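You operate a simulated robot arm through the tools that you are given. There is no shell and no other tool. Be economical: measure what you need, move in short steps, check, and stop when the job is done.

You run a simulated two-armed robot. Do the job below in one go: nothing can be reset, and whatever is moved stays where it is left.

TASK
Hold the actuator on the mat and turn its lever to SUCK.
Fine: push the blue stopper into its port and put it back in the good tray. Set down upright: spare actuator.

It is judged by the outcome, as a careful person would: the job done as asked, and still so three seconds after it is handed in. It fails if anything else is knocked over, pushed out of place, dropped, spilled or broken. A push-on lid holds only when it is set on centred and level and pressed home; a screw cap is set on level and turned clockwise until tight.

THE ROBOT
Two 7-joint arms with two-finger parallel grippers on one trunk, on a base that drives. Base frame: it is fixed to the floor where the robot stands at the start and does not move with it; the origin is under the middle of the robot, x ahead of it, y to its left, z up. Readings come in mm, rad, newtons and seconds.
The left shoulder is at the start at [70, 133, 1301], the right one opposite. With the tool pointing down near the work surface each hand reaches from about 100 to 620 mm from the robot's upright axis, wherever it stands, measured 20 degrees to its own side. Places, roughly: good tray [500, 500, 900]; green mat [500, 100, 900]; lever of the spare actuator [500, 600, 1000]. Payload 1.57 kg a hand.
Tool frame (each hand has its own): the origin (TCP) lies between the finger pads and is the grasp point; the fingertips stand 30 mm ahead of it; z points along the fingers, y is the line along which they close. Largest opening 80 mm; finger width 17, thickness 12; the body of the gripper, 40 by 82 mm, starts 80 mm behind the TCP.
Orientation is that of the tool frame in the base frame, as a unit quaternion [x, y, z, w]. With the fingers straight down and closing along the base's y, the tool's x points along the base's -x, its y along +y and its z along -z.

THE INTERFACE
- The arms move only by the tool arm_command. It takes "left_motion", "right_motion" or both (then of equal length, played together; a hand with none holds still); each is a list of rows, each a list of 6 numbers: the shift along the base's x, y, z in mm, then the turn, a rotation vector about the base's x, y, z in rad. In form: [[x, y, z, ax, ay, az], ...]. A call has 1 to 10 rows; each row is the pose to reach, as a shift and turn from the pose commanded when the call began. "left_fingers" and "right_fingers" are, for a hand that has rows, the finger opening in mm, from 0 to 80, set as the call begins (left out, the last holds). A row lasts 0.2 s, in which the tool goes at most 50 mm and 0.15 rad; a call with a longer step from one row to the next is refused whole, and so is a gripper value outside its range. Where a pose cannot be reached the arm comes as near as it can. A force on the tool above 40 N (or 10 N above the force at the start of the call, whichever is more), or a blocked arm, ends the call early, and 0.2 s more pass. Each finger travels about 153 mm/s and halts on what it meets, pressing with about 35 N; the grip force reading is that of the motor and also rises with nothing between the fingers. The clock runs only during rows and for 0.2 s after the last one: add rows that repeat a pose to give the fingers time. The reply holds the time, the measured pose of the TCP, the force on the tool along the base axes, the opening and the grip force, in the units named above and with some noise, with the torque about the TCP (base axes, N m) and any sound that the robot's microphone picked up.
- Cameras (640 x 400 px; columns grow to the right, rows downward): "scene" is now at [112.8, 52.3, 1514.8]; the picture's right is [0.66, -0.75, -0.00], its down [-0.54, -0.47, -0.70] and it looks along [0.53, 0.46, -0.71] (base axes); focal length 214 px, centre (320, 200). "left" rides on the left gripper at [72, 7, -122] in its tool frame; the picture's right is [-0.09, 1.00, 0.00], its down [-0.84, -0.08, -0.54] and it looks along [-0.54, -0.05, 0.84] (tool axes); focal length 238 px, centre (320, 200). "right" rides on the right gripper at [72, -7, -122] in its tool frame; the picture's right is [0.09, 1.00, 0.00], its down [-0.84, 0.08, -0.54] and it looks along [-0.54, 0.05, 0.84] (tool axes); focal length 238 px, centre (320, 200).
- grab_frame(camera): a new picture of that camera. The clock stands still meanwhile.
- move_column(by): slides the trunk up (or, below 0, down) by that many mm; the arms and the scene camera ride with it, the base frame stays. It gives what a move gives, with no picture.
- drive_base(legs): drives the robot by 1 to 6 legs, each [ahead, left, turn to the left] in mm, mm and rad, along the robot's own axes; the way and the turn of a leg run together, so that a leg with both is an arc; at most 1500 mm and 3.142 rad a leg. The arms and the cameras ride along, it lands a little off, and it stops where it bumps. It gives what a move gives.
- head_to(pan, tilt): turns the head with the scene camera to pan (to the left, within 1.501 rad either way) and tilt (down, from -0.506 to 1.204), counted from straight ahead of the robot. It gives what a move gives.
- locate(camera, pixels): for up to 12 pixels [column, row] of the newest picture of that camera ("zoom" is the newest enlarged one), the place [x, y, z] in the base frame of the surface seen there, good to about 2 mm. The clock stands still meanwhile.
- inspect(camera, box): a new picture of the part [left, top, right, bottom] of that camera's present view, enlarged. The clock stands still meanwhile.
- sign_off(): hands the job in; it is judged then, once.

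Go step by step. Measure first, check grasps and placings, and put right what went wrong. The budget is 80 turns and 62 pictures, counting those below and the enlarged ones. Unless the task says otherwise, let go and move clear before handing in, and close with one line.

The tools are called after "Emit:" by a JSON object that holds its "method" and its "body". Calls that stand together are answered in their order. arm_command: Moves the arms, as the interface text tells. Its arguments: {"type":"object","properties":{"left_motion":{"type":"array","items":{"type":"array","items":{"type":"number"}}},"left_fingers":{"type":"number"},"right_motion":{"type":"array","items":{"type":"array","items":{"type":"number"}}},"right_fingers":{"type":"number"}},"required":[]} The other tools are called the same way: move_column (by) slides the trunk up or down; drive_base (legs) drives the base; head_to (pan, tilt) turns the head that bears the scene camera; grab_frame (camera) takes a picture; locate (camera, pixels) gives the place of the surface under pixels of a picture; inspect (camera, box) takes an enlarged picture of a part of a camera's view; sign_off () hands the job in.

At the start:

```text
time_s: 0.0
left_tcp_pos: [282.8, 406.2, 1329.3]
left_tool_rot: [0.0, 1.0, 0.001, 0.0]
left_ft_force: [-0.4, 0.2, 0.3]
left_torque: [-0.02, 0.01, -0.03]
left_finger_gap: 79.9
left_grasp_force: 0.1
right_tcp_pos: [384.6, 52.8, 1248.8]
right_tool_rot: [0.0, 1.0, -0.001, 0.0]
right_ft_force: [0.1, 0.8, -0.4]
right_torque: [0.02, 0.02, -0.01]
right_finger_gap: 79.8
right_grasp_force: 0.1
trunk travel left (down, up): [-875.0, 65.0]
robot x, y, heading: [0.9, 1.6, -0.0]
head pan, tilt: [0.719, 0.796]
```

scene: 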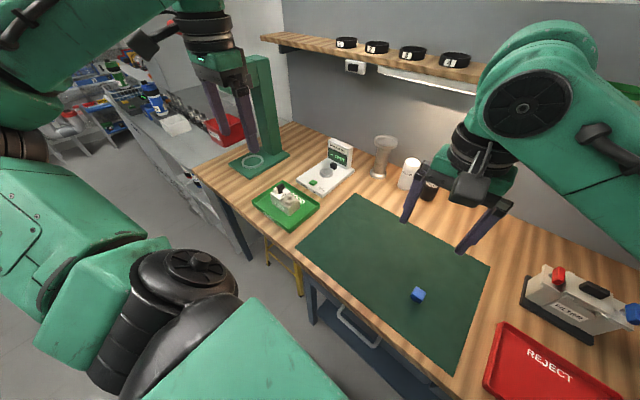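
right: 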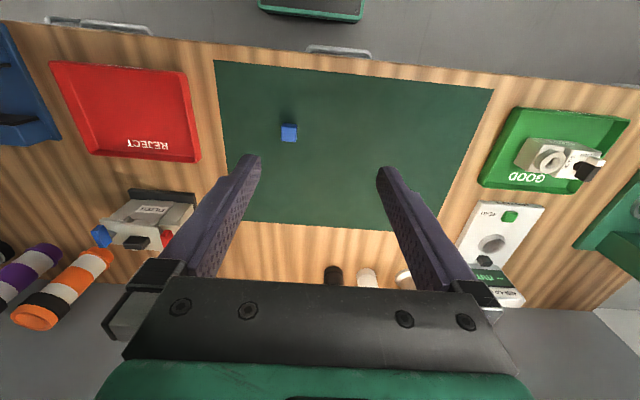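
left: 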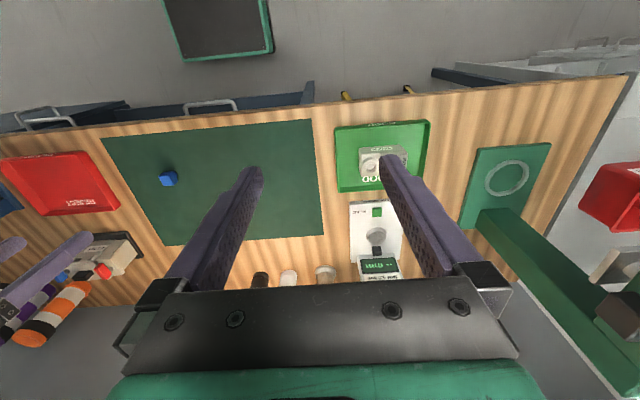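

The green tray holds a white device at about (285,200), and a blue block lies on the mat at (417,294). I'll enlarge these areas to make out the parts.

Emit:
{"method": "inspect", "body": {"camera": "scene", "box": [220, 120, 380, 240]}}

Emit:
{"method": "inspect", "body": {"camera": "right", "box": [440, 80, 640, 310]}}

Emit:
{"method": "inspect", "body": {"camera": "scene", "box": [380, 220, 640, 400]}}

```text
3.33 times, centred on (300, 180) of scene
```

zoom: 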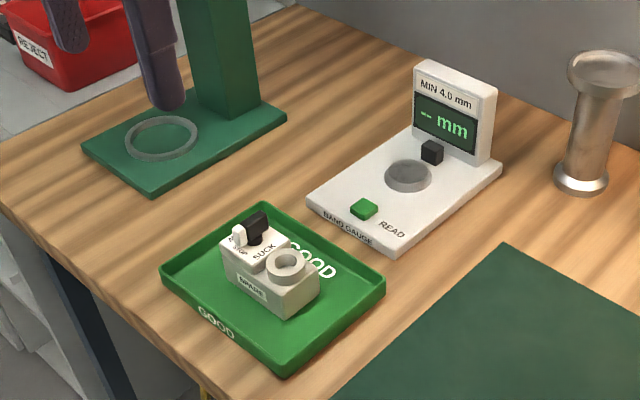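

```text
1.74 times, centred on (540, 195) of right
```

zoom: 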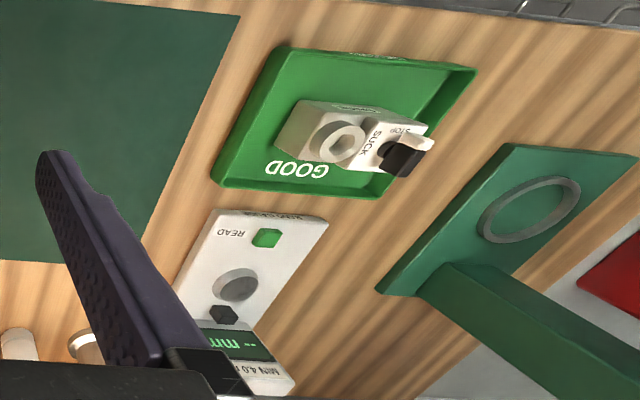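

```text
2.22 times, centred on (510, 310) of scene
```

zoom: 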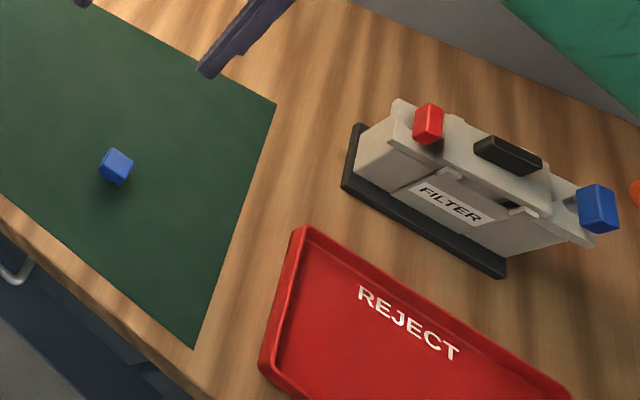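

The actuator stands in the good tray with its ring port and black lever, and its STOP/SUCK labels are on top. I'll measure it and bring the left hand camera over for a close look.

Emit:
{"method": "locate", "body": {"camera": "scene", "pixels": [[285, 188], [292, 187], [417, 294], [355, 196], [298, 249], [492, 265], [452, 373], [290, 210]]}}

Emit:
{"method": "arm_command", "body": {"left_motion": [[20, 20, -45, 0, 0, 0], [40, 40, -85, 0, 0, 0], [60, 60, -125, 0, 0, 0], [80, 80, -165, 0, 0, 0], [90, 90, -205, 0, 0, 0], [90, 90, -225, 0, 0, 0]]}}

Emit:
{"method": "grab_frame", "body": {"camera": "left"}}

```text
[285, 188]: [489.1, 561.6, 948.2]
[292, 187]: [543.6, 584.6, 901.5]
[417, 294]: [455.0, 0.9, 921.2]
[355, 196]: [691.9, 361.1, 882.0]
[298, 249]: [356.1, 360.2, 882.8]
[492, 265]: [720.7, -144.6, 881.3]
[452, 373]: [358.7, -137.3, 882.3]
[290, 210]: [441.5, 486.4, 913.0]
```

```text
refused: row 1 steps farther than a row can; nothing moved
```

```text
55 pictures are left
```

left: 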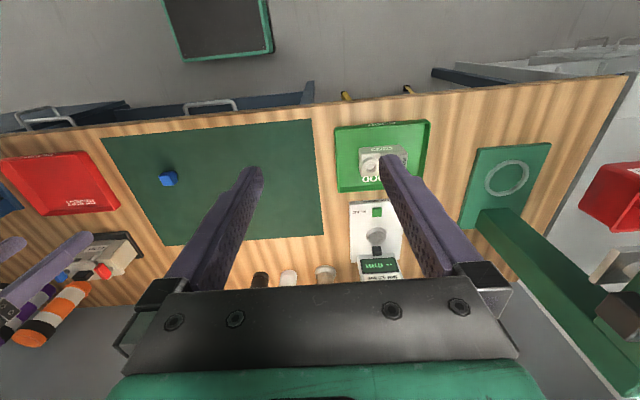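

The first row's step was too long and the call was refused. I'll repeat it with shorter steps.

Emit:
{"method": "arm_command", "body": {"left_motion": [[15, 15, -40, 0, 0, 0], [30, 30, -80, 0, 0, 0], [45, 45, -120, 0, 0, 0], [55, 60, -160, 0, 0, 0], [60, 75, -200, 0, 0, 0], [60, 90, -235, 0, 0, 0]]}}

Emit:
{"method": "grab_frame", "body": {"camera": "left"}}

```text
time_s: 1.4
left_tcp_pos: [341.9, 496.2, 1096.0]
left_tool_rot: [0.001, 1.0, 0.002, 0.0]
left_ft_force: [0.2, -0.5, -0.1]
left_torque: [-0.05, 0.01, 0.02]
left_finger_gap: 80.2
left_grasp_force: 0.1
right_tcp_pos: [384.9, 53.9, 1248.6]
right_tool_rot: [0.0, 1.0, 0.0, -0.002]
right_ft_force: [-0.5, 0.2, 0.6]
right_torque: [-0.01, 0.0, -0.01]
right_finger_gap: 79.8
right_grasp_force: 0.0
trunk travel left (down, up): [-875.0, 65.0]
robot x, y, heading: [3.7, 0.6, 0.003]
head pan, tilt: [0.719, 0.796]
```

```text
54 pictures are left
```

left: 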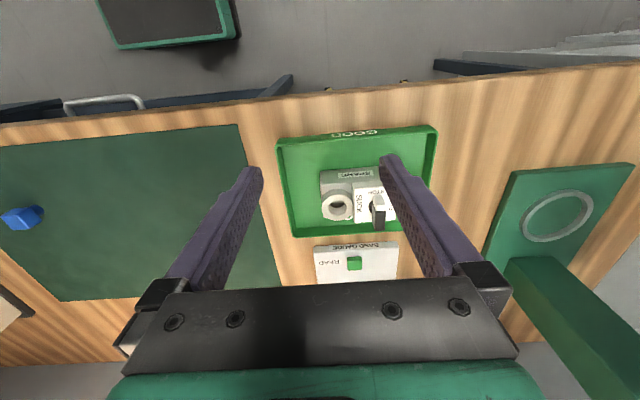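

Emit:
{"method": "inspect", "body": {"camera": "left", "box": [270, 120, 440, 240]}}

Emit:
{"method": "locate", "body": {"camera": "left", "pixels": [[338, 206], [322, 173], [354, 178], [325, 219], [353, 219], [378, 200], [379, 217], [365, 189], [358, 205], [300, 180], [351, 175], [338, 192]]}}

```text
3.33 times, centred on (355, 180) of left
```

zoom: 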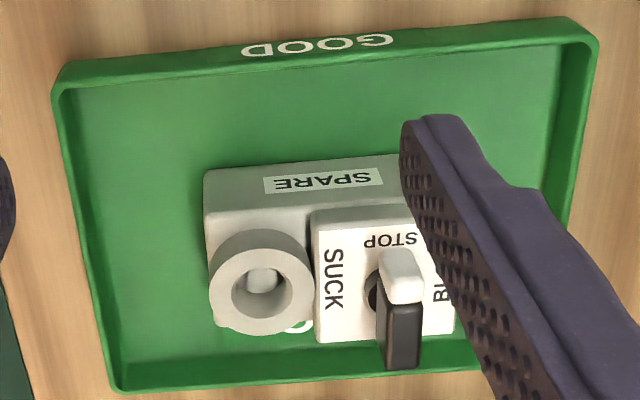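

```text
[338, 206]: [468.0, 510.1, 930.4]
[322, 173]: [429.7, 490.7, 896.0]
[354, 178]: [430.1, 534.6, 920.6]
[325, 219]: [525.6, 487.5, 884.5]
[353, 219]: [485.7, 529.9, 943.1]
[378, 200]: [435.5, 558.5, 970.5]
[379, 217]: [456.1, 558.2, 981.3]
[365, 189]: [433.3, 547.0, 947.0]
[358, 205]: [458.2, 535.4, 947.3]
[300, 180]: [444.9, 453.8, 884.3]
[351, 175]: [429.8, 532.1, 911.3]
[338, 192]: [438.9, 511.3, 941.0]
```

The lever (378,200–217) is partly hidden by a finger. I'll shift the hand left and up for a clean view.

Emit:
{"method": "arm_command", "body": {"left_motion": [[-10, 25, 0, 0, 0, 0], [-20, 40, 0, 0, 0, 0]]}}

Emit:
{"method": "inspect", "body": {"camera": "left", "box": [240, 120, 400, 240]}}

Emit:
{"method": "inspect", "body": {"camera": "scene", "box": [255, 170, 319, 218]}}

```text
time_s: 2.0
left_tcp_pos: [322.9, 535.5, 1094.9]
left_tool_rot: [0.0, 1.0, -0.001, 0.001]
left_ft_force: [0.2, 0.3, 0.1]
left_torque: [0.0, 0.03, -0.02]
left_finger_gap: 80.0
left_grasp_force: 0.0
right_tcp_pos: [384.4, 54.2, 1249.4]
right_tool_rot: [0.0, 1.0, -0.001, 0.0]
right_ft_force: [0.5, 0.4, 0.4]
right_torque: [-0.01, 0.02, 0.01]
right_finger_gap: 79.8
right_grasp_force: 0.1
trunk travel left (down, up): [-875.0, 65.0]
robot x, y, heading: [-0.7, -1.8, -0.001]
head pan, tilt: [0.719, 0.796]
```

```text
3.33 times, centred on (320, 180) of left
```

zoom: 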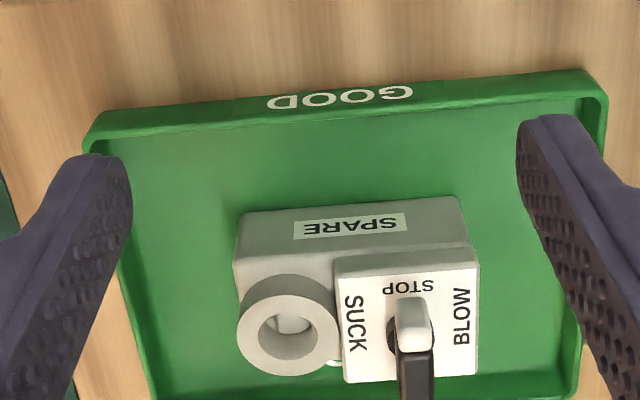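

```text
8.33 times, centred on (287, 194) of scene
```

zoom: 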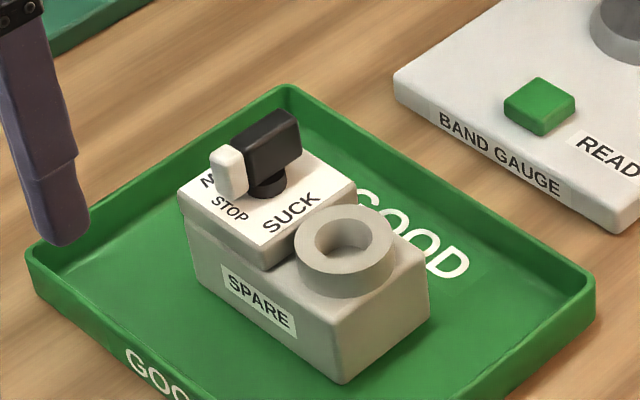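

STOP faces -x and SUCK faces the port (-y), so the white tip has to swing from -x to -y, which is +90° about z. Next I'll measure the actuator closely and look at the stopper.

Emit:
{"method": "inspect", "body": {"camera": "scene", "box": [390, 275, 446, 310]}}

Emit:
{"method": "inspect", "body": {"camera": "right", "box": [260, 110, 324, 150]}}

Emit:
{"method": "inspect", "body": {"camera": "left", "box": [280, 160, 376, 220]}}

```text
11.43 times, centred on (418, 292) of scene
```

zoom: 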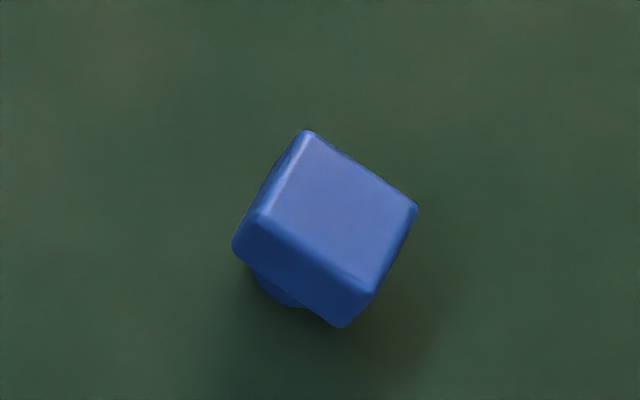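

```text
10.00 times, centred on (292, 130) of right
```

zoom: 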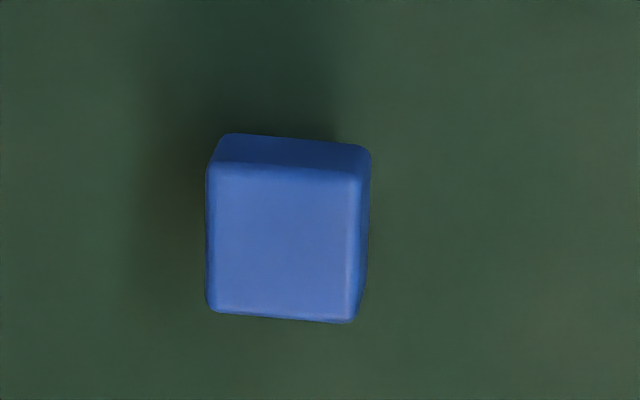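

```text
6.67 times, centred on (328, 190) of left
```

zoom: 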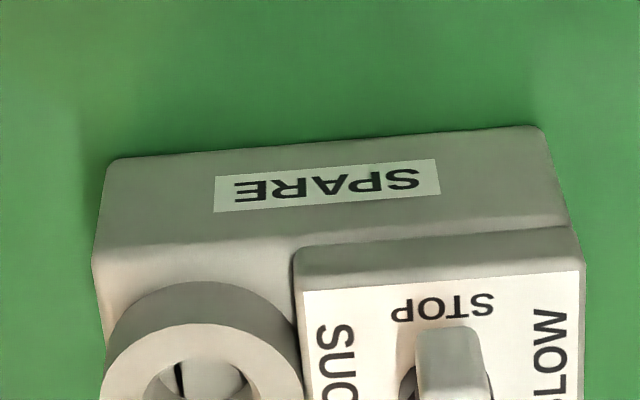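

The stopper stands plug-down under a square blue head, so it can be picked from above. Now I'll get the actuator's dimensions.

Emit:
{"method": "locate", "body": {"camera": "zoom", "pixels": [[120, 165], [530, 130], [105, 240], [565, 215], [320, 285], [570, 255], [250, 335], [200, 60], [440, 335], [110, 260], [330, 195]]}}

Emit:
{"method": "inspect", "body": {"camera": "left", "box": [280, 190, 376, 250]}}

```text
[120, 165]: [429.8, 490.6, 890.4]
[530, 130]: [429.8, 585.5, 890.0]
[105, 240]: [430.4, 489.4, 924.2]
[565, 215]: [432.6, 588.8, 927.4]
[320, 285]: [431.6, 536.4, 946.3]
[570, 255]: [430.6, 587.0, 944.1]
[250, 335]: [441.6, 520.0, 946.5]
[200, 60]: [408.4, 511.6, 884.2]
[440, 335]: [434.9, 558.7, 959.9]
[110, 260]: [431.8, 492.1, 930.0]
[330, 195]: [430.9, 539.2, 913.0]
```

```text
6.67 times, centred on (328, 220) of left
```

zoom: 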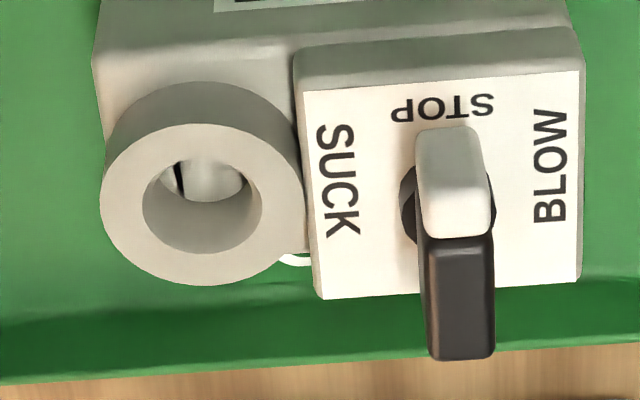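

Emit:
{"method": "locate", "body": {"camera": "zoom", "pixels": [[200, 130], [205, 270], [115, 200], [290, 200], [145, 205], [260, 205], [320, 295], [575, 275], [455, 230], [465, 350], [450, 140], [205, 235]]}}

```text
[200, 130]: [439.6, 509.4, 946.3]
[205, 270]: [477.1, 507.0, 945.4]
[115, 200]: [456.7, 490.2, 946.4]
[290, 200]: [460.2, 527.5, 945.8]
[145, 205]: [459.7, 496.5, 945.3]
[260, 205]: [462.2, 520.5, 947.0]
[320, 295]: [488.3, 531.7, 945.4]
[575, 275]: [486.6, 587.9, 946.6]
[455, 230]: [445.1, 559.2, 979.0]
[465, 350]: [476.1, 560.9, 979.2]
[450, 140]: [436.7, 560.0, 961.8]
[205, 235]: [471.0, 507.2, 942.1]
```

Actuator: x 430–488, y 489–588, panel top at z 946; lever pivot (459,559) with its top at z 980; port centre (459,509). I'll turn the left hand so its fingers close along x, while moving above the actuator.

Emit:
{"method": "arm_command", "body": {"left_motion": [[12, 0, 0, 0, 0, -0.145], [24, 0, 0, 0, 0, -0.29], [36, 0, 0, 0, 0, -0.435], [48, 0, 0, 0, 0, -0.58], [60, 0, 0, 0, 0, -0.725], [75, 0, 0, 0, 0, -0.87], [90, 0, 0, 0, 0, -1.015], [105, 0, 0, 0, 0, -1.16], [120, 0, 0, 0, 0, -1.305], [136, 5, 0, 0, 0, -1.45]]}}

Emit:
{"method": "arm_command", "body": {"left_motion": [[0, 0, 0, 0, 0, -0.121], [0, 0, 0, 0, 0, -0.121]]}}

Emit:
{"method": "grab_frame", "body": {"camera": "left"}}

```text
time_s: 4.2
left_tcp_pos: [461.4, 539.4, 1092.9]
left_tool_rot: [0.665, 0.747, 0.0, 0.0]
left_ft_force: [-0.4, 0.7, 0.5]
left_torque: [-0.02, 0.02, 0.0]
left_finger_gap: 79.8
left_grasp_force: 0.0
right_tcp_pos: [386.6, 53.1, 1248.5]
right_tool_rot: [0.0, 1.0, 0.0, -0.001]
right_ft_force: [-0.3, 0.6, -0.5]
right_torque: [-0.01, -0.01, -0.01]
right_finger_gap: 79.9
right_grasp_force: 0.0
trunk travel left (down, up): [-875.0, 65.0]
robot x, y, heading: [-2.9, -1.5, 0.001]
head pan, tilt: [0.719, 0.796]
```

```text
time_s: 4.8
left_tcp_pos: [460.1, 540.3, 1093.6]
left_tool_rot: [0.708, 0.706, 0.001, 0.002]
left_ft_force: [-1.0, 0.7, 0.4]
left_torque: [0.02, 0.01, 0.01]
left_finger_gap: 79.9
left_grasp_force: 0.0
right_tcp_pos: [386.3, 53.8, 1248.3]
right_tool_rot: [0.0, 1.0, -0.001, 0.0]
right_ft_force: [-0.2, -0.5, -0.1]
right_torque: [0.02, 0.01, -0.01]
right_finger_gap: 79.9
right_grasp_force: 0.0
trunk travel left (down, up): [-875.0, 65.0]
robot x, y, heading: [4.0, 1.8, 0.003]
head pan, tilt: [0.719, 0.796]
```

```text
46 pictures are left
```

left: 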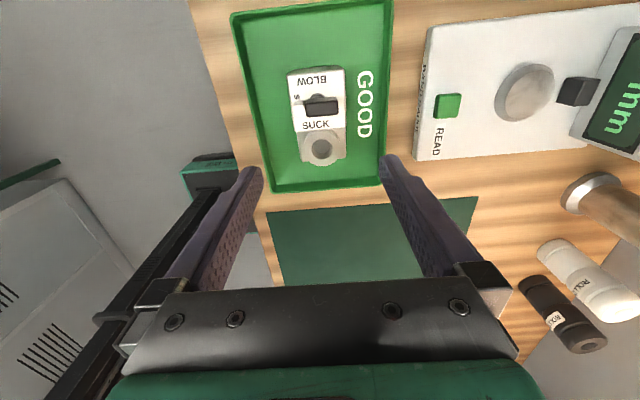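

The actuator sits centred between the fingers (columns 288–345). I'll check the tray rim clearance before going down.

Emit:
{"method": "locate", "body": {"camera": "left", "pixels": [[382, 110], [255, 110], [300, 182], [320, 8], [317, 150], [320, 107], [340, 130], [292, 130]]}}

Emit:
{"method": "arm_command", "body": {"left_motion": [[0, 0, -40, 0, 0, 0], [0, 0, -80, 0, 0, 0], [0, 0, -110, 0, 0, 0]]}}

```text
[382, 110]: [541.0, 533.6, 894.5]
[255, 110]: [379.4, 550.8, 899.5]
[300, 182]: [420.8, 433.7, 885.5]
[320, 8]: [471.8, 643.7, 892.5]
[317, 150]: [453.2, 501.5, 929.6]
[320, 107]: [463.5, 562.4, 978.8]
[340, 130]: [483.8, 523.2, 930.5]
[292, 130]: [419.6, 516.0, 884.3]
```

```text
time_s: 5.6
left_tcp_pos: [461.0, 537.8, 984.8]
left_tool_rot: [0.708, 0.706, 0.0, 0.001]
left_ft_force: [0.9, 0.2, 0.3]
left_torque: [0.03, -0.03, -0.01]
left_finger_gap: 80.0
left_grasp_force: 0.0
right_tcp_pos: [385.0, 54.2, 1248.5]
right_tool_rot: [0.0, 1.0, -0.001, 0.0]
right_ft_force: [-0.2, 0.0, 0.5]
right_torque: [-0.01, -0.01, -0.02]
right_finger_gap: 79.8
right_grasp_force: 0.1
trunk travel left (down, up): [-875.0, 65.0]
robot x, y, heading: [2.5, -2.0, 0.004]
head pan, tilt: [0.719, 0.796]
```

There is enough room in the tray (x 380–541). I'll go down to TCP z ≈ 922 and close.

Emit:
{"method": "arm_command", "body": {"left_motion": [[0, 0, -35, 0, 0, 0], [0, 0, -62, 0, 0, 0]]}}

Emit:
{"method": "inspect", "body": {"camera": "left", "box": [220, 80, 420, 205]}}

```text
time_s: 6.2
left_tcp_pos: [461.7, 538.7, 922.2]
left_tool_rot: [0.709, 0.706, 0.0, 0.0]
left_ft_force: [-0.2, -0.2, 0.6]
left_torque: [0.02, 0.02, 0.07]
left_finger_gap: 80.0
left_grasp_force: 0.0
right_tcp_pos: [386.6, 53.7, 1247.9]
right_tool_rot: [0.0, 1.0, -0.001, 0.0]
right_ft_force: [0.9, -0.7, 0.0]
right_torque: [-0.01, 0.01, 0.0]
right_finger_gap: 79.9
right_grasp_force: 0.0
trunk travel left (down, up): [-875.0, 65.0]
robot x, y, heading: [-0.7, -1.5, 0.004]
head pan, tilt: [0.719, 0.796]
```

```text
3.20 times, centred on (320, 142) of left
```

zoom: 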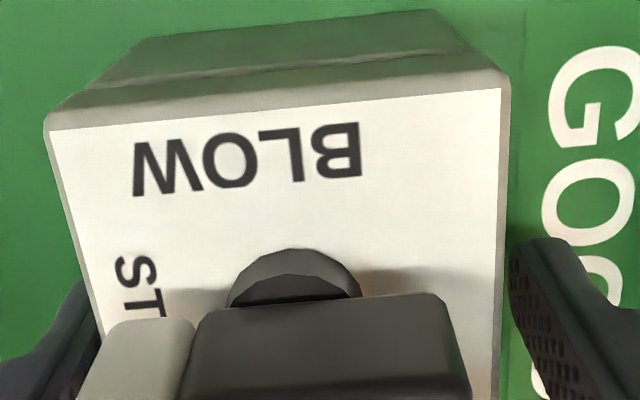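

The fingers straddle the body, so I'll close on it and lift a little.

Emit:
{"method": "arm_command", "body": {"left_motion": [[0, 0, 0, 0, 0, 0], [0, 0, 0, 0, 0, 0], [0, 0, 0, 0, 0, 0]], "left_fingers": 45}}

Emit:
{"method": "arm_command", "body": {"left_motion": [[0, 0, 10, 0, 0, 0], [0, 0, 30, 0, 0, 0], [0, 0, 60, 0, 0, 0]]}}

Emit:
{"method": "grab_frame", "body": {"camera": "scene"}}

```text
time_s: 7.0
left_tcp_pos: [461.5, 540.0, 922.7]
left_tool_rot: [0.707, 0.707, 0.0, 0.0]
left_ft_force: [1.1, -1.1, -0.6]
left_torque: [0.09, 0.1, 0.04]
left_finger_gap: 60.1
left_grasp_force: 34.9
right_tcp_pos: [385.1, 53.3, 1248.6]
right_tool_rot: [0.0, 1.0, 0.0, 0.001]
right_ft_force: [-0.7, 0.0, 0.1]
right_torque: [0.0, 0.01, 0.01]
right_finger_gap: 79.8
right_grasp_force: 0.0
trunk travel left (down, up): [-875.0, 65.0]
robot x, y, heading: [-0.2, 1.6, -0.0]
head pan, tilt: [0.719, 0.796]
```

```text
time_s: 7.8
left_tcp_pos: [459.6, 540.5, 979.8]
left_tool_rot: [0.707, 0.707, -0.001, 0.001]
left_ft_force: [-0.1, 0.6, -4.1]
left_torque: [-0.02, -0.03, 0.02]
left_finger_gap: 59.9
left_grasp_force: 35.0
right_tcp_pos: [385.9, 53.2, 1248.2]
right_tool_rot: [0.0, 1.0, -0.001, 0.0]
right_ft_force: [0.4, -0.2, -0.1]
right_torque: [-0.04, 0.0, 0.03]
right_finger_gap: 79.9
right_grasp_force: 0.1
trunk travel left (down, up): [-875.0, 65.0]
robot x, y, heading: [0.5, 0.3, 0.001]
head pan, tilt: [0.719, 0.796]
```

```text
44 pictures are left
```

scene: 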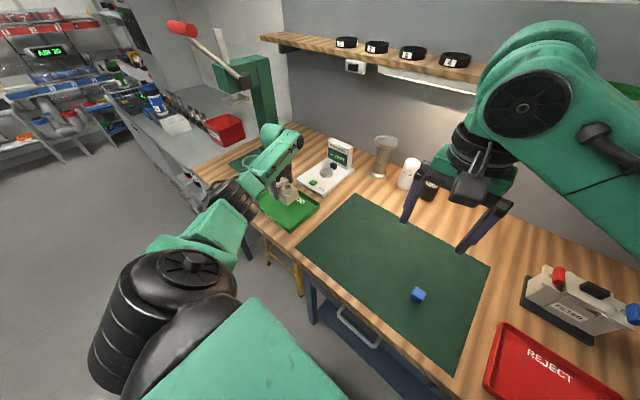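

The actuator is lifted (about 4 N, gap 60). I'll carry it to the mat at y≈200 and shift the right hand out of the way to the right.

Emit:
{"method": "arm_command", "body": {"left_motion": [[0, -42, 0, 0, 0, 0], [0, -85, 0, 0, 0, 0], [0, -128, 0, 0, 0, 0], [0, -171, 0, 0, 0, 0], [0, -214, 0, 0, 0, 0], [0, -257, 0, 0, 0, 0], [0, -300, 0, 0, 0, 0], [0, -340, 0, 0, 0, 0], [0, -340, -15, 0, 0, 0]], "right_motion": [[0, -30, 0, 0, 0, 0], [0, -60, 0, 0, 0, 0], [0, -90, 0, 0, 0, 0], [0, -120, 0, 0, 0, 0], [0, -120, 0, 0, 0, 0], [0, -120, 0, 0, 0, 0], [0, -120, 0, 0, 0, 0], [0, -120, 0, 0, 0, 0], [0, -120, 0, 0, 0, 0]]}}

Emit:
{"method": "grab_frame", "body": {"camera": "scene"}}

```text
time_s: 9.8
left_tcp_pos: [461.2, 201.3, 969.9]
left_tool_rot: [0.707, 0.707, 0.0, 0.001]
left_ft_force: [0.4, -0.4, -5.2]
left_torque: [-0.08, 0.01, -0.01]
left_finger_gap: 59.9
left_grasp_force: 35.6
right_tcp_pos: [386.1, -69.0, 1248.6]
right_tool_rot: [0.001, 1.0, -0.001, -0.001]
right_ft_force: [-0.4, 0.7, 0.0]
right_torque: [-0.01, -0.02, 0.0]
right_finger_gap: 79.9
right_grasp_force: 0.0
trunk travel left (down, up): [-875.0, 65.0]
robot x, y, heading: [-4.1, 4.1, 0.0]
head pan, tilt: [0.719, 0.796]
```

```text
43 pictures are left
```

scene: 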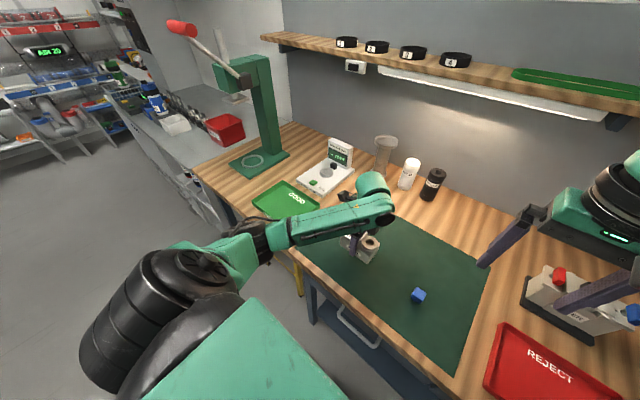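

Now I'll lower it to the mat in small final steps, watching the force.

Emit:
{"method": "arm_command", "body": {"left_motion": [[0, 0, -25, 0, 0, 0], [0, 0, -40, 0, 0, 0], [0, 0, -44, 0, 0, 0], [0, 0, -46, 0, 0, 0], [0, 0, -48, 0, 0, 0]]}}

```text
time_s: 11.0
left_tcp_pos: [458.8, 200.1, 918.5]
left_tool_rot: [0.707, 0.707, 0.0, 0.0]
left_ft_force: [0.1, -0.2, -4.7]
left_torque: [-0.02, 0.0, 0.01]
left_finger_gap: 60.0
left_grasp_force: 35.1
right_tcp_pos: [385.0, -69.7, 1246.2]
right_tool_rot: [0.0, 1.0, -0.001, -0.002]
right_ft_force: [0.5, 0.5, 0.4]
right_torque: [0.0, 0.01, 0.02]
right_finger_gap: 80.2
right_grasp_force: 0.1
trunk travel left (down, up): [-875.0, 65.0]
robot x, y, heading: [-2.5, 2.3, -0.0]
head pan, tilt: [0.719, 0.796]
```

Still hanging at -4.7 N, so I'll lower further in 1 mm steps.

Emit:
{"method": "arm_command", "body": {"left_motion": [[0, 0, -1, 0, 0, 0], [0, 0, -2, 0, 0, 0], [0, 0, -2, 0, 0, 0]]}}

Emit:
{"method": "inspect", "body": {"camera": "scene", "box": [300, 200, 420, 275]}}

```text
time_s: 11.8
left_tcp_pos: [458.2, 199.2, 918.8]
left_tool_rot: [0.707, 0.707, 0.001, 0.001]
left_ft_force: [1.4, 0.7, 2.6]
left_torque: [0.44, 0.18, -0.11]
left_finger_gap: 60.0
left_grasp_force: 34.5
right_tcp_pos: [385.0, -71.1, 1246.0]
right_tool_rot: [-0.001, 1.0, 0.0, 0.0]
right_ft_force: [-0.1, 0.2, -0.2]
right_torque: [-0.02, -0.01, -0.02]
right_finger_gap: 80.0
right_grasp_force: 0.0
trunk travel left (down, up): [-875.0, 65.0]
robot x, y, heading: [-2.1, 1.5, 0.002]
head pan, tilt: [0.719, 0.796]
```

```text
5.33 times, centred on (360, 238) of scene
```

zoom: 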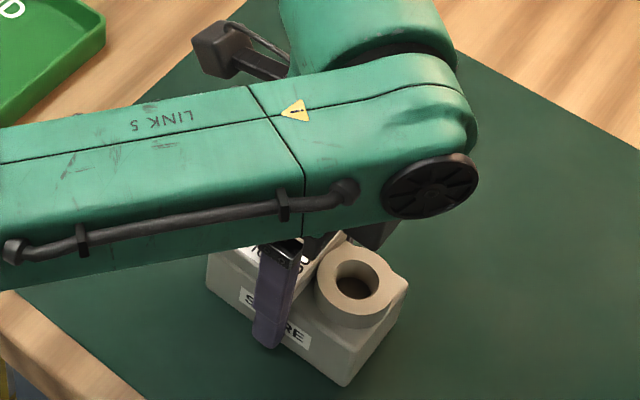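

It has touched down (force went to +2.6 N). I'll release with the left hand and rise, while the right hand turns to close along x.

Emit:
{"method": "arm_command", "body": {"left_motion": [[0, 0, 0, 0, 0, 0], [0, 0, 0, 0, 0, 0], [0, 0, 25, 0, 0, 0], [0, 0, 60, 0, 0, 0], [0, 0, 100, 0, 0, 0], [0, 30, 130, 0, 0, 0], [0, 60, 150, 0, 0, 0], [0, 90, 150, 0, 0, 0], [0, 110, 150, 0, 0, 0], [0, 110, 150, 0, 0, 0]], "left_fingers": 80, "right_motion": [[7, 0, 0, 0, 0, 0.14], [14, 0, 0, 0, 0, 0.28], [21, 0, 0, 0, 0, 0.42], [28, 0, 0, 0, 0, 0.56], [35, 0, 0, 0, 0, 0.7], [42, 0, 0, 0, 0, 0.84], [49, 0, 0, 0, 0, 0.98], [56, 0, 0, 0, 0, 1.12], [63, 0, 0, 0, 0, 1.26], [73, 0, 0, 0, 0, 1.4]]}}

Emit:
{"method": "arm_command", "body": {"right_motion": [[0, 20, -30, 0, 0, 0.085], [0, 40, -60, 0, 0, 0.171]]}}

Emit:
{"method": "arm_command", "body": {"right_motion": [[0, 10, -40, 0.12, 0, 0], [0, 20, -80, 0.24, 0, 0], [0, 30, -120, 0.36, 0, 0], [0, 40, -160, 0.48, 0, 0], [0, 60, -185, 0.6, 0, 0]]}}

Emit:
{"method": "grab_frame", "body": {"camera": "scene"}}

Emit:
{"method": "grab_frame", "body": {"camera": "right"}}

```text
time_s: 14.0
left_tcp_pos: [458.5, 312.1, 1067.6]
left_tool_rot: [0.708, 0.707, 0.001, 0.001]
left_ft_force: [-0.5, 0.3, 0.1]
left_torque: [0.02, -0.01, -0.01]
left_finger_gap: 79.9
left_grasp_force: 0.1
right_tcp_pos: [459.2, -66.4, 1248.6]
right_tool_rot: [-0.645, 0.764, -0.001, 0.0]
right_ft_force: [0.2, 0.1, 0.6]
right_torque: [-0.01, 0.0, -0.01]
right_finger_gap: 79.8
right_grasp_force: 0.0
trunk travel left (down, up): [-875.0, 65.0]
robot x, y, heading: [-0.6, 1.4, -0.003]
head pan, tilt: [0.719, 0.796]
```

```text
time_s: 14.6
left_tcp_pos: [458.6, 312.8, 1066.3]
left_tool_rot: [0.707, 0.707, 0.0, 0.001]
left_ft_force: [0.1, 1.4, 0.5]
left_torque: [-0.02, 0.03, 0.0]
left_finger_gap: 80.1
left_grasp_force: 0.0
right_tcp_pos: [458.6, -25.8, 1187.1]
right_tool_rot: [0.708, -0.706, 0.001, 0.001]
right_ft_force: [0.7, 0.5, -0.5]
right_torque: [-0.02, 0.0, -0.01]
right_finger_gap: 80.0
right_grasp_force: 0.1
trunk travel left (down, up): [-875.0, 65.0]
robot x, y, heading: [-2.6, -3.0, -0.005]
head pan, tilt: [0.719, 0.796]
```

```text
time_s: 15.8
left_tcp_pos: [458.0, 312.1, 1066.3]
left_tool_rot: [0.708, 0.707, 0.0, 0.001]
left_ft_force: [-0.2, 0.8, 0.4]
left_torque: [-0.05, -0.02, -0.01]
left_finger_gap: 80.0
left_grasp_force: 0.0
right_tcp_pos: [457.1, 34.0, 998.8]
right_tool_rot: [-0.675, 0.676, 0.209, 0.211]
right_ft_force: [0.1, -0.2, -0.2]
right_torque: [-0.03, -0.01, -0.02]
right_finger_gap: 79.9
right_grasp_force: 0.1
trunk travel left (down, up): [-875.0, 65.0]
robot x, y, heading: [-1.9, -3.5, 0.0]
head pan, tilt: [0.719, 0.796]
```

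```text
41 pictures are left
```

scene: 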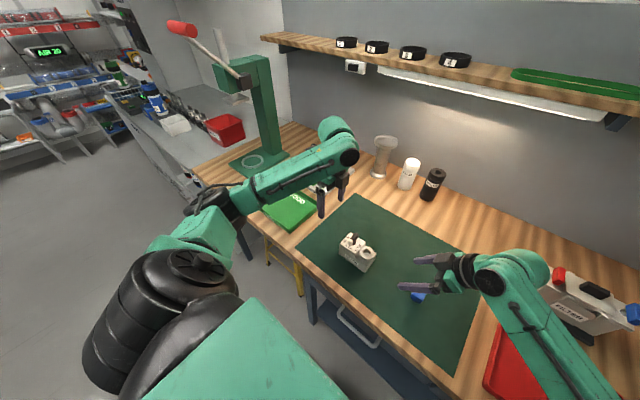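

```text
40 pictures are left
```

right: 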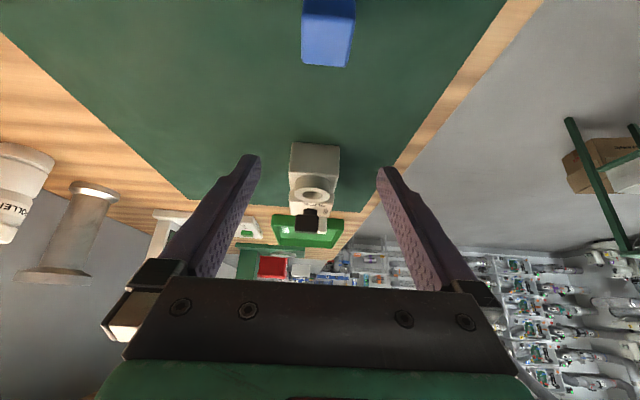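

The actuator stands upright on the mat, lined up between the right fingers (columns 290–340). I'll measure it there before approaching.

Emit:
{"method": "inspect", "body": {"camera": "right", "box": [270, 130, 366, 245]}}

Emit:
{"method": "locate", "body": {"camera": "right", "pixels": [[294, 148], [336, 150], [315, 150], [315, 175], [307, 224], [318, 208], [315, 204]]}}

Emit:
{"method": "inspect", "body": {"camera": "scene", "box": [330, 225, 394, 275]}}

Emit:
{"method": "locate", "body": {"camera": "scene", "pixels": [[352, 262], [370, 268], [340, 249], [357, 234], [345, 237], [366, 250], [361, 250]]}}

```text
3.48 times, centred on (318, 188) of right
```

zoom: 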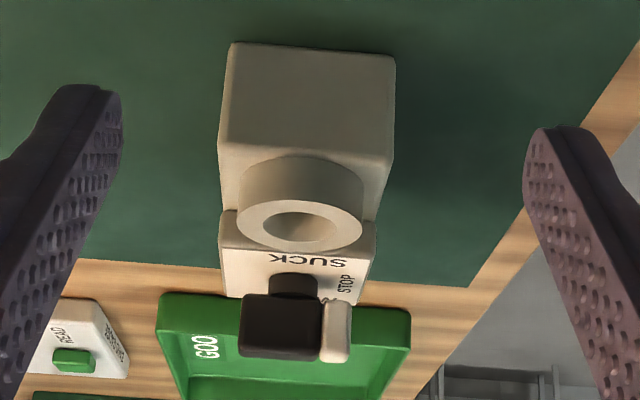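

```text
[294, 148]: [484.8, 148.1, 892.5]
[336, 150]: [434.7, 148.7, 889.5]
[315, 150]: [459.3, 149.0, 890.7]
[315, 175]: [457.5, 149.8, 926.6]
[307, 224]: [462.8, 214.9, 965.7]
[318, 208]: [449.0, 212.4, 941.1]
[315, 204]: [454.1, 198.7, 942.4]
```

```text
8.00 times, centred on (362, 250) of scene
```

zoom: 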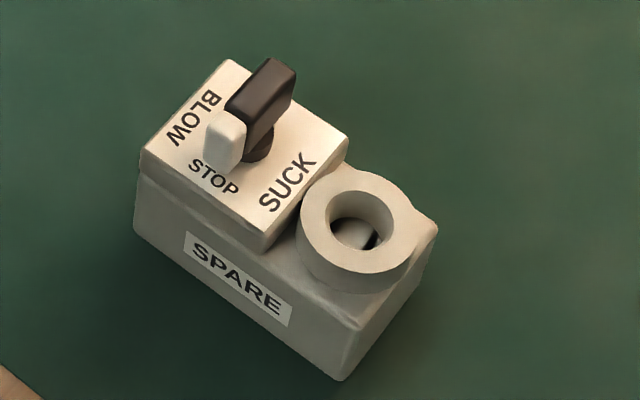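

```text
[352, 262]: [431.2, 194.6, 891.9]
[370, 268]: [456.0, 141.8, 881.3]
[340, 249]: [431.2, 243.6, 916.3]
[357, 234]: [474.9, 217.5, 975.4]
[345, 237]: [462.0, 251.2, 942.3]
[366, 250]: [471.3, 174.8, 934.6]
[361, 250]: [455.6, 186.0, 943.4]
```

The geometry is confirmed: body y 149–248 and lever pivot at about (458,219). The right hand now comes in to straddle the port end and close.

Emit:
{"method": "arm_command", "body": {"right_motion": [[1, 43, -9, 0, 0, 0], [1, 86, -18, 0, 0, 0], [1, 105, -47, 0, 0, 0], [1, 122, -70, 0, 0, 0], [1, 132, -83, 0, 0, 0]]}}

Emit:
{"method": "inspect", "body": {"camera": "scene", "box": [320, 215, 416, 290]}}

```text
time_s: 17.0
left_tcp_pos: [458.4, 311.9, 1066.4]
left_tool_rot: [0.707, 0.707, 0.001, 0.001]
left_ft_force: [-0.1, 1.1, 0.2]
left_torque: [0.02, 0.03, 0.05]
left_finger_gap: 80.0
left_grasp_force: 0.2
right_tcp_pos: [459.6, 167.3, 918.2]
right_tool_rot: [-0.675, 0.676, 0.208, 0.209]
right_ft_force: [-0.1, 1.2, 0.1]
right_torque: [0.0, 0.0, 0.0]
right_finger_gap: 80.1
right_grasp_force: 0.0
trunk travel left (down, up): [-875.0, 65.0]
robot x, y, heading: [1.5, 0.9, 0.003]
head pan, tilt: [0.719, 0.796]
```

```text
5.33 times, centred on (368, 252) of scene
```

zoom: 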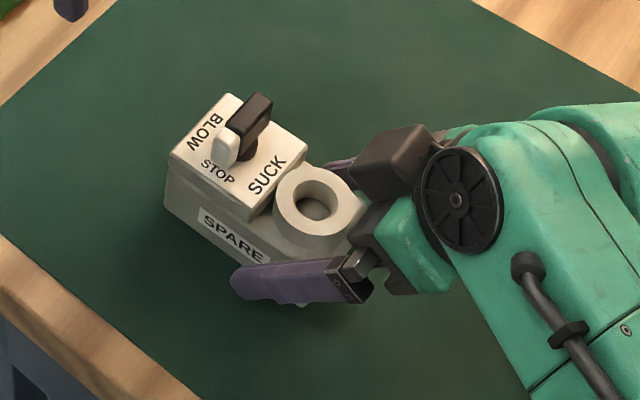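

The fingers are on both sides of the port end. I'll close the right hand and bring the left above the lever at (458,219).

Emit:
{"method": "arm_command", "body": {"right_motion": [[0, 0, 0, 0, 0, 0], [0, 0, 0, 0, 0, 0], [0, 0, 0, 0, 0, 0], [0, 0, 0, 0, 0, 0]], "right_fingers": 45, "left_motion": [[0, -30, 0, 0, 0, 0], [0, -60, 0, 0, 0, 0], [0, -90, -10, 0, 0, 0], [0, -93, -30, 0, 0, 0]]}}

Emit:
{"method": "grab_frame", "body": {"camera": "left"}}

Emit:
{"method": "inspect", "body": {"camera": "scene", "box": [320, 185, 448, 285]}}

```text
time_s: 18.0
left_tcp_pos: [459.6, 216.4, 1036.3]
left_tool_rot: [0.707, 0.707, 0.0, 0.002]
left_ft_force: [0.4, 0.5, -0.1]
left_torque: [0.04, -0.01, -0.01]
left_finger_gap: 80.0
left_grasp_force: 0.0
right_tcp_pos: [458.7, 166.2, 918.9]
right_tool_rot: [-0.675, 0.676, 0.208, 0.209]
right_ft_force: [-0.6, -0.2, -0.4]
right_torque: [0.02, -0.1, -0.03]
right_finger_gap: 59.6
right_grasp_force: 34.9
trunk travel left (down, up): [-875.0, 65.0]
robot x, y, heading: [-2.6, 1.1, 0.005]
head pan, tilt: [0.719, 0.796]
```

```text
36 pictures are left
```

left: 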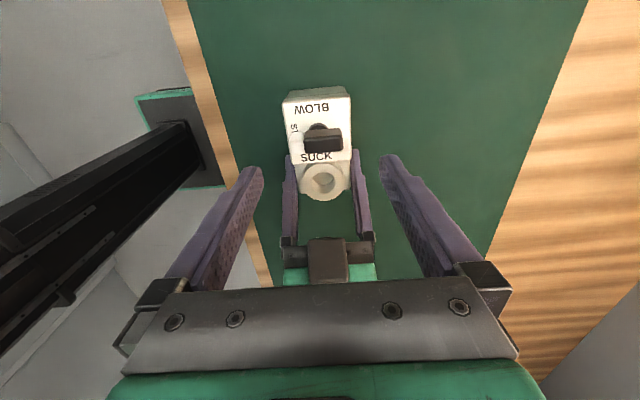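

```text
4.00 times, centred on (384, 235) of scene
```

zoom: 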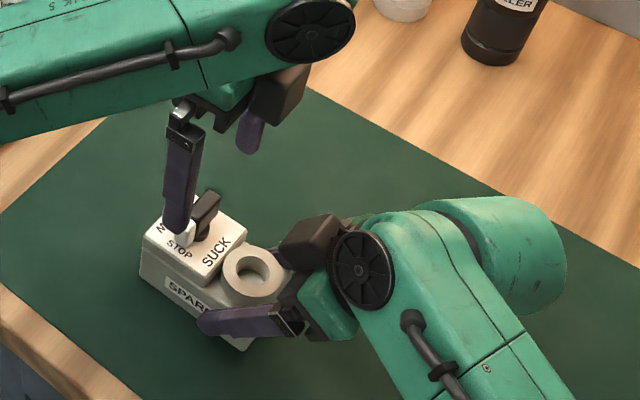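

The right hand holds at gap 59.6. I'll check the lever's position against the left TCP (459.6, 216–219).

Emit:
{"method": "inspect", "body": {"camera": "left", "box": [270, 80, 366, 170]}}

Emit:
{"method": "locate", "body": {"camera": "left", "pixels": [[307, 144], [340, 143], [322, 147], [322, 134], [320, 130], [335, 131], [309, 131], [322, 140]]}}

```text
4.44 times, centred on (318, 125) of left
```

zoom: 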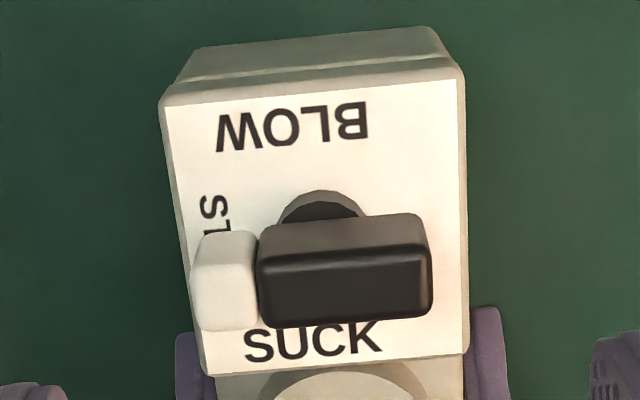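

```text
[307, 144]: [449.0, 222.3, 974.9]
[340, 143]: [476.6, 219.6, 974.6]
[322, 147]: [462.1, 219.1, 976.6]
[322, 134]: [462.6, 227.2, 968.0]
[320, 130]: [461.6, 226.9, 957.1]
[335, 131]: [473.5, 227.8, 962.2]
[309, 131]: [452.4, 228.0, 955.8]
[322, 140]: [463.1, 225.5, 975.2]
```

The lever is centred at about (458,220). I'll lower onto it and close on its ends.

Emit:
{"method": "arm_command", "body": {"left_motion": [[0, 1, -25, 0, 0, 0], [0, 1, -45, 0, 0, 0], [0, 1, -56, 0, 0, 0]]}}

Emit:
{"method": "arm_command", "body": {"left_motion": [[0, 0, 0, 0, 0, 0], [0, 0, 0, 0, 0, 0], [0, 0, 0, 0, 0, 0]], "left_fingers": 30}}

Emit:
{"method": "inspect", "body": {"camera": "scene", "box": [320, 205, 416, 280]}}

```text
time_s: 18.8
left_tcp_pos: [459.7, 216.4, 980.0]
left_tool_rot: [0.707, 0.707, 0.001, 0.0]
left_ft_force: [0.0, -0.1, -0.4]
left_torque: [-0.03, -0.03, -0.01]
left_finger_gap: 80.0
left_grasp_force: 0.0
right_tcp_pos: [458.4, 165.7, 919.4]
right_tool_rot: [-0.675, 0.676, 0.209, 0.209]
right_ft_force: [-1.0, -0.8, 0.8]
right_torque: [-0.27, -0.08, -0.01]
right_finger_gap: 59.8
right_grasp_force: 34.8
trunk travel left (down, up): [-875.0, 65.0]
robot x, y, heading: [3.6, 1.3, 0.0]
head pan, tilt: [0.719, 0.796]
```

```text
time_s: 19.6
left_tcp_pos: [458.2, 217.2, 980.3]
left_tool_rot: [0.708, 0.707, -0.002, 0.0]
left_ft_force: [-16.5, -2.1, 5.4]
left_torque: [-0.29, 0.61, 0.09]
left_finger_gap: 43.3
left_grasp_force: 34.9
right_tcp_pos: [460.4, 165.4, 918.8]
right_tool_rot: [-0.675, 0.677, 0.207, 0.209]
right_ft_force: [15.4, 2.2, -4.9]
right_torque: [-0.19, 0.34, -0.85]
right_finger_gap: 59.8
right_grasp_force: 35.3
trunk travel left (down, up): [-875.0, 65.0]
robot x, y, heading: [-0.0, 0.6, -0.003]
head pan, tilt: [0.719, 0.796]
```

```text
5.33 times, centred on (368, 242) of scene
```

zoom: 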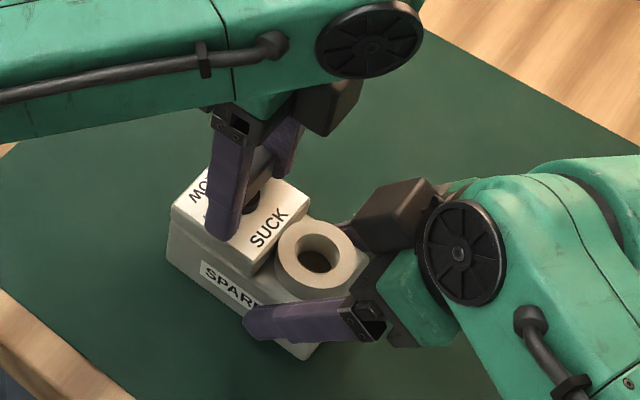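

The lever is gripped end to end (gap 43) with a sideways load of 16 N. I'll ease 1.5 mm toward -x to relieve that and start the +z twist.

Emit:
{"method": "arm_command", "body": {"left_motion": [[-1.5, 0, 0, 0, 0, 0], [-1.5, 0, 0, 0, 0, 0]]}}

Emit:
{"method": "arm_command", "body": {"left_motion": [[0, 0, 0, 0, 0, 0.1], [0, 0, 0, 0, 0, 0.2], [0, 0, 0, 0, 0, 0.3]]}}

Emit:
{"method": "inspect", "body": {"camera": "scene", "box": [320, 205, 416, 280]}}

```text
time_s: 20.2
left_tcp_pos: [458.1, 217.9, 980.6]
left_tool_rot: [0.707, 0.707, 0.0, 0.0]
left_ft_force: [-10.6, -4.2, 0.5]
left_torque: [0.5, 0.62, 0.04]
left_finger_gap: 43.3
left_grasp_force: 34.9
right_tcp_pos: [460.5, 167.2, 920.2]
right_tool_rot: [-0.675, 0.676, 0.209, 0.209]
right_ft_force: [10.5, 3.7, 0.6]
right_torque: [-0.85, 0.05, -0.6]
right_finger_gap: 59.6
right_grasp_force: 35.2
trunk travel left (down, up): [-875.0, 65.0]
robot x, y, heading: [-1.0, 3.2, 0.002]
head pan, tilt: [0.719, 0.796]
```

```text
time_s: 21.0
left_tcp_pos: [459.1, 217.7, 981.2]
left_tool_rot: [0.593, 0.805, 0.001, 0.001]
left_ft_force: [-3.7, -9.4, -1.8]
left_torque: [0.46, 0.37, 0.01]
left_finger_gap: 43.6
left_grasp_force: 35.3
right_tcp_pos: [459.0, 166.7, 920.9]
right_tool_rot: [0.676, -0.675, -0.209, -0.209]
right_ft_force: [3.8, 8.7, 2.6]
right_torque: [-0.83, -0.19, -0.22]
right_finger_gap: 59.7
right_grasp_force: 35.1
trunk travel left (down, up): [-875.0, 65.0]
robot x, y, heading: [2.6, -3.0, 0.003]
head pan, tilt: [0.719, 0.796]
```

```text
5.33 times, centred on (368, 242) of scene
```

zoom: 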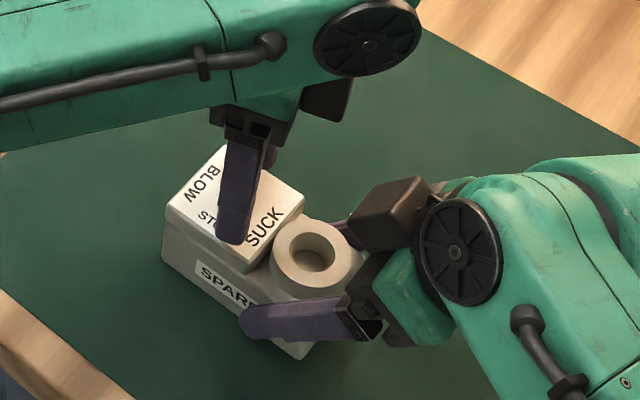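

It's turning smoothly with little torque. I'll continue toward 90° with a small y correction to unload the hand.

Emit:
{"method": "arm_command", "body": {"left_motion": [[0, -1, 0, 0, 0, 0.12], [0, -1, 0, 0, 0, 0.24], [0, -1.5, 0, 0, 0, 0.36], [0, -1.5, 0, 0, 0, 0.48], [0, -2, 0, 0, 0, 0.6], [0, -2, 0, 0, 0, 0.72], [0, -2, 0, 0, 0, 0.84]]}}

Emit:
{"method": "grab_frame", "body": {"camera": "left"}}

```text
time_s: 22.6
left_tcp_pos: [458.7, 217.2, 982.7]
left_tool_rot: [0.213, 0.977, 0.001, 0.002]
left_ft_force: [16.1, 8.4, 0.9]
left_torque: [0.59, -0.91, -0.85]
left_finger_gap: 43.8
left_grasp_force: 34.5
right_tcp_pos: [457.8, 164.4, 917.8]
right_tool_rot: [0.677, -0.676, -0.208, -0.207]
right_ft_force: [-17.1, -5.9, 9.5]
right_torque: [-0.07, 0.16, 1.54]
right_finger_gap: 60.5
right_grasp_force: 34.8
trunk travel left (down, up): [-875.0, 65.0]
robot x, y, heading: [-3.4, 1.4, 0.003]
head pan, tilt: [0.719, 0.796]
```

```text
31 pictures are left
```

left: 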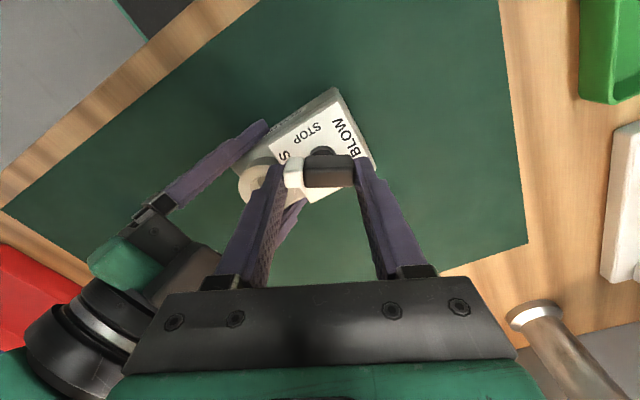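

At about 65° the resistance rose to 0.85 N·m. I'll look closely for a contact or a stop before going further.

Emit:
{"method": "inspect", "body": {"camera": "left", "box": [220, 70, 400, 220]}}

Emit:
{"method": "inspect", "body": {"camera": "scene", "box": [320, 205, 416, 280]}}

```text
2.67 times, centred on (310, 145) of left
```

zoom: 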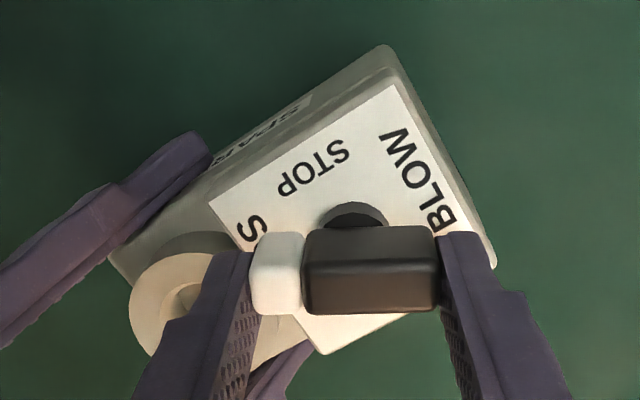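

```text
5.33 times, centred on (368, 242) of scene
```

zoom: 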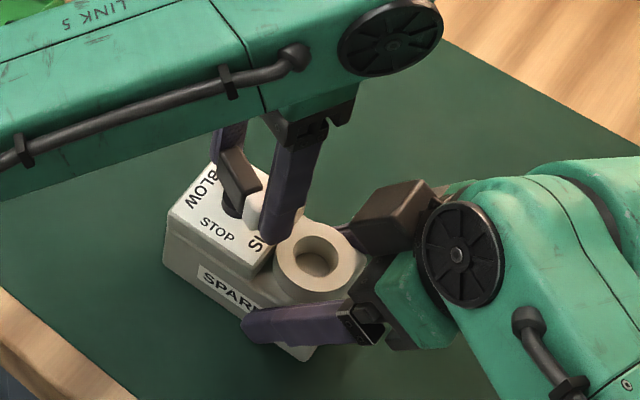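

The lever stands about 60–65° round and the fingertips seem clear of the port. I'll centre the hand, which carries side forces of +16 and +8, then turn a bit more and read the torque.

Emit:
{"method": "arm_command", "body": {"left_motion": [[1, 0.6, 0, 0, 0, 0], [1, 0.6, 0, 0, 0, 0]]}}

Emit:
{"method": "arm_command", "body": {"left_motion": [[0.2, 0, 0, 0, 0, 0.06], [0.3, 0, 0, 0, 0, 0.12], [0.3, 0, 0, 0, 0, 0.12]]}}

Emit:
{"method": "inspect", "body": {"camera": "left", "box": [220, 70, 400, 220]}}

```text
time_s: 23.2
left_tcp_pos: [457.5, 216.8, 981.8]
left_tool_rot: [0.213, 0.977, 0.0, 0.003]
left_ft_force: [8.2, 6.1, 14.6]
left_torque: [0.47, -0.36, -0.65]
left_finger_gap: 43.5
left_grasp_force: 34.8
right_tcp_pos: [457.5, 165.7, 917.7]
right_tool_rot: [-0.675, 0.677, 0.207, 0.208]
right_ft_force: [-7.0, -1.1, 0.3]
right_torque: [-1.1, 0.24, 0.93]
right_finger_gap: 60.3
right_grasp_force: 35.2
trunk travel left (down, up): [-875.0, 65.0]
robot x, y, heading: [-2.0, 2.6, -0.001]
head pan, tilt: [0.719, 0.796]
```

```text
time_s: 24.0
left_tcp_pos: [459.5, 217.6, 981.4]
left_tool_rot: [0.154, 0.988, 0.001, 0.002]
left_ft_force: [14.7, 12.2, 6.4]
left_torque: [0.44, -0.82, -0.85]
left_finger_gap: 44.6
left_grasp_force: 34.5
right_tcp_pos: [457.8, 166.3, 919.2]
right_tool_rot: [0.676, -0.676, -0.209, -0.208]
right_ft_force: [-15.7, -9.1, 0.1]
right_torque: [-0.29, 0.03, 1.59]
right_finger_gap: 60.4
right_grasp_force: 35.1
trunk travel left (down, up): [-875.0, 65.0]
robot x, y, heading: [-2.9, -1.9, -0.001]
head pan, tilt: [0.719, 0.796]
```

```text
2.67 times, centred on (310, 145) of left
```

zoom: 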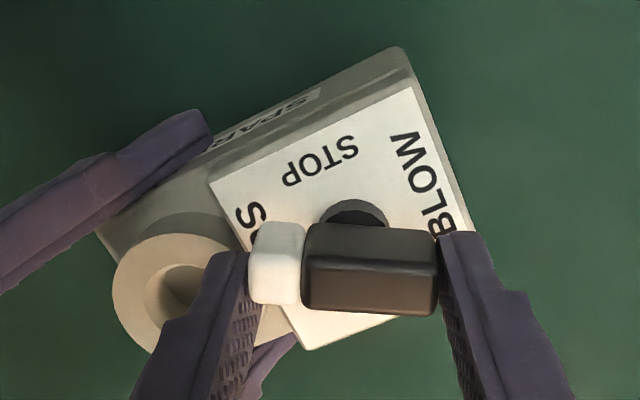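

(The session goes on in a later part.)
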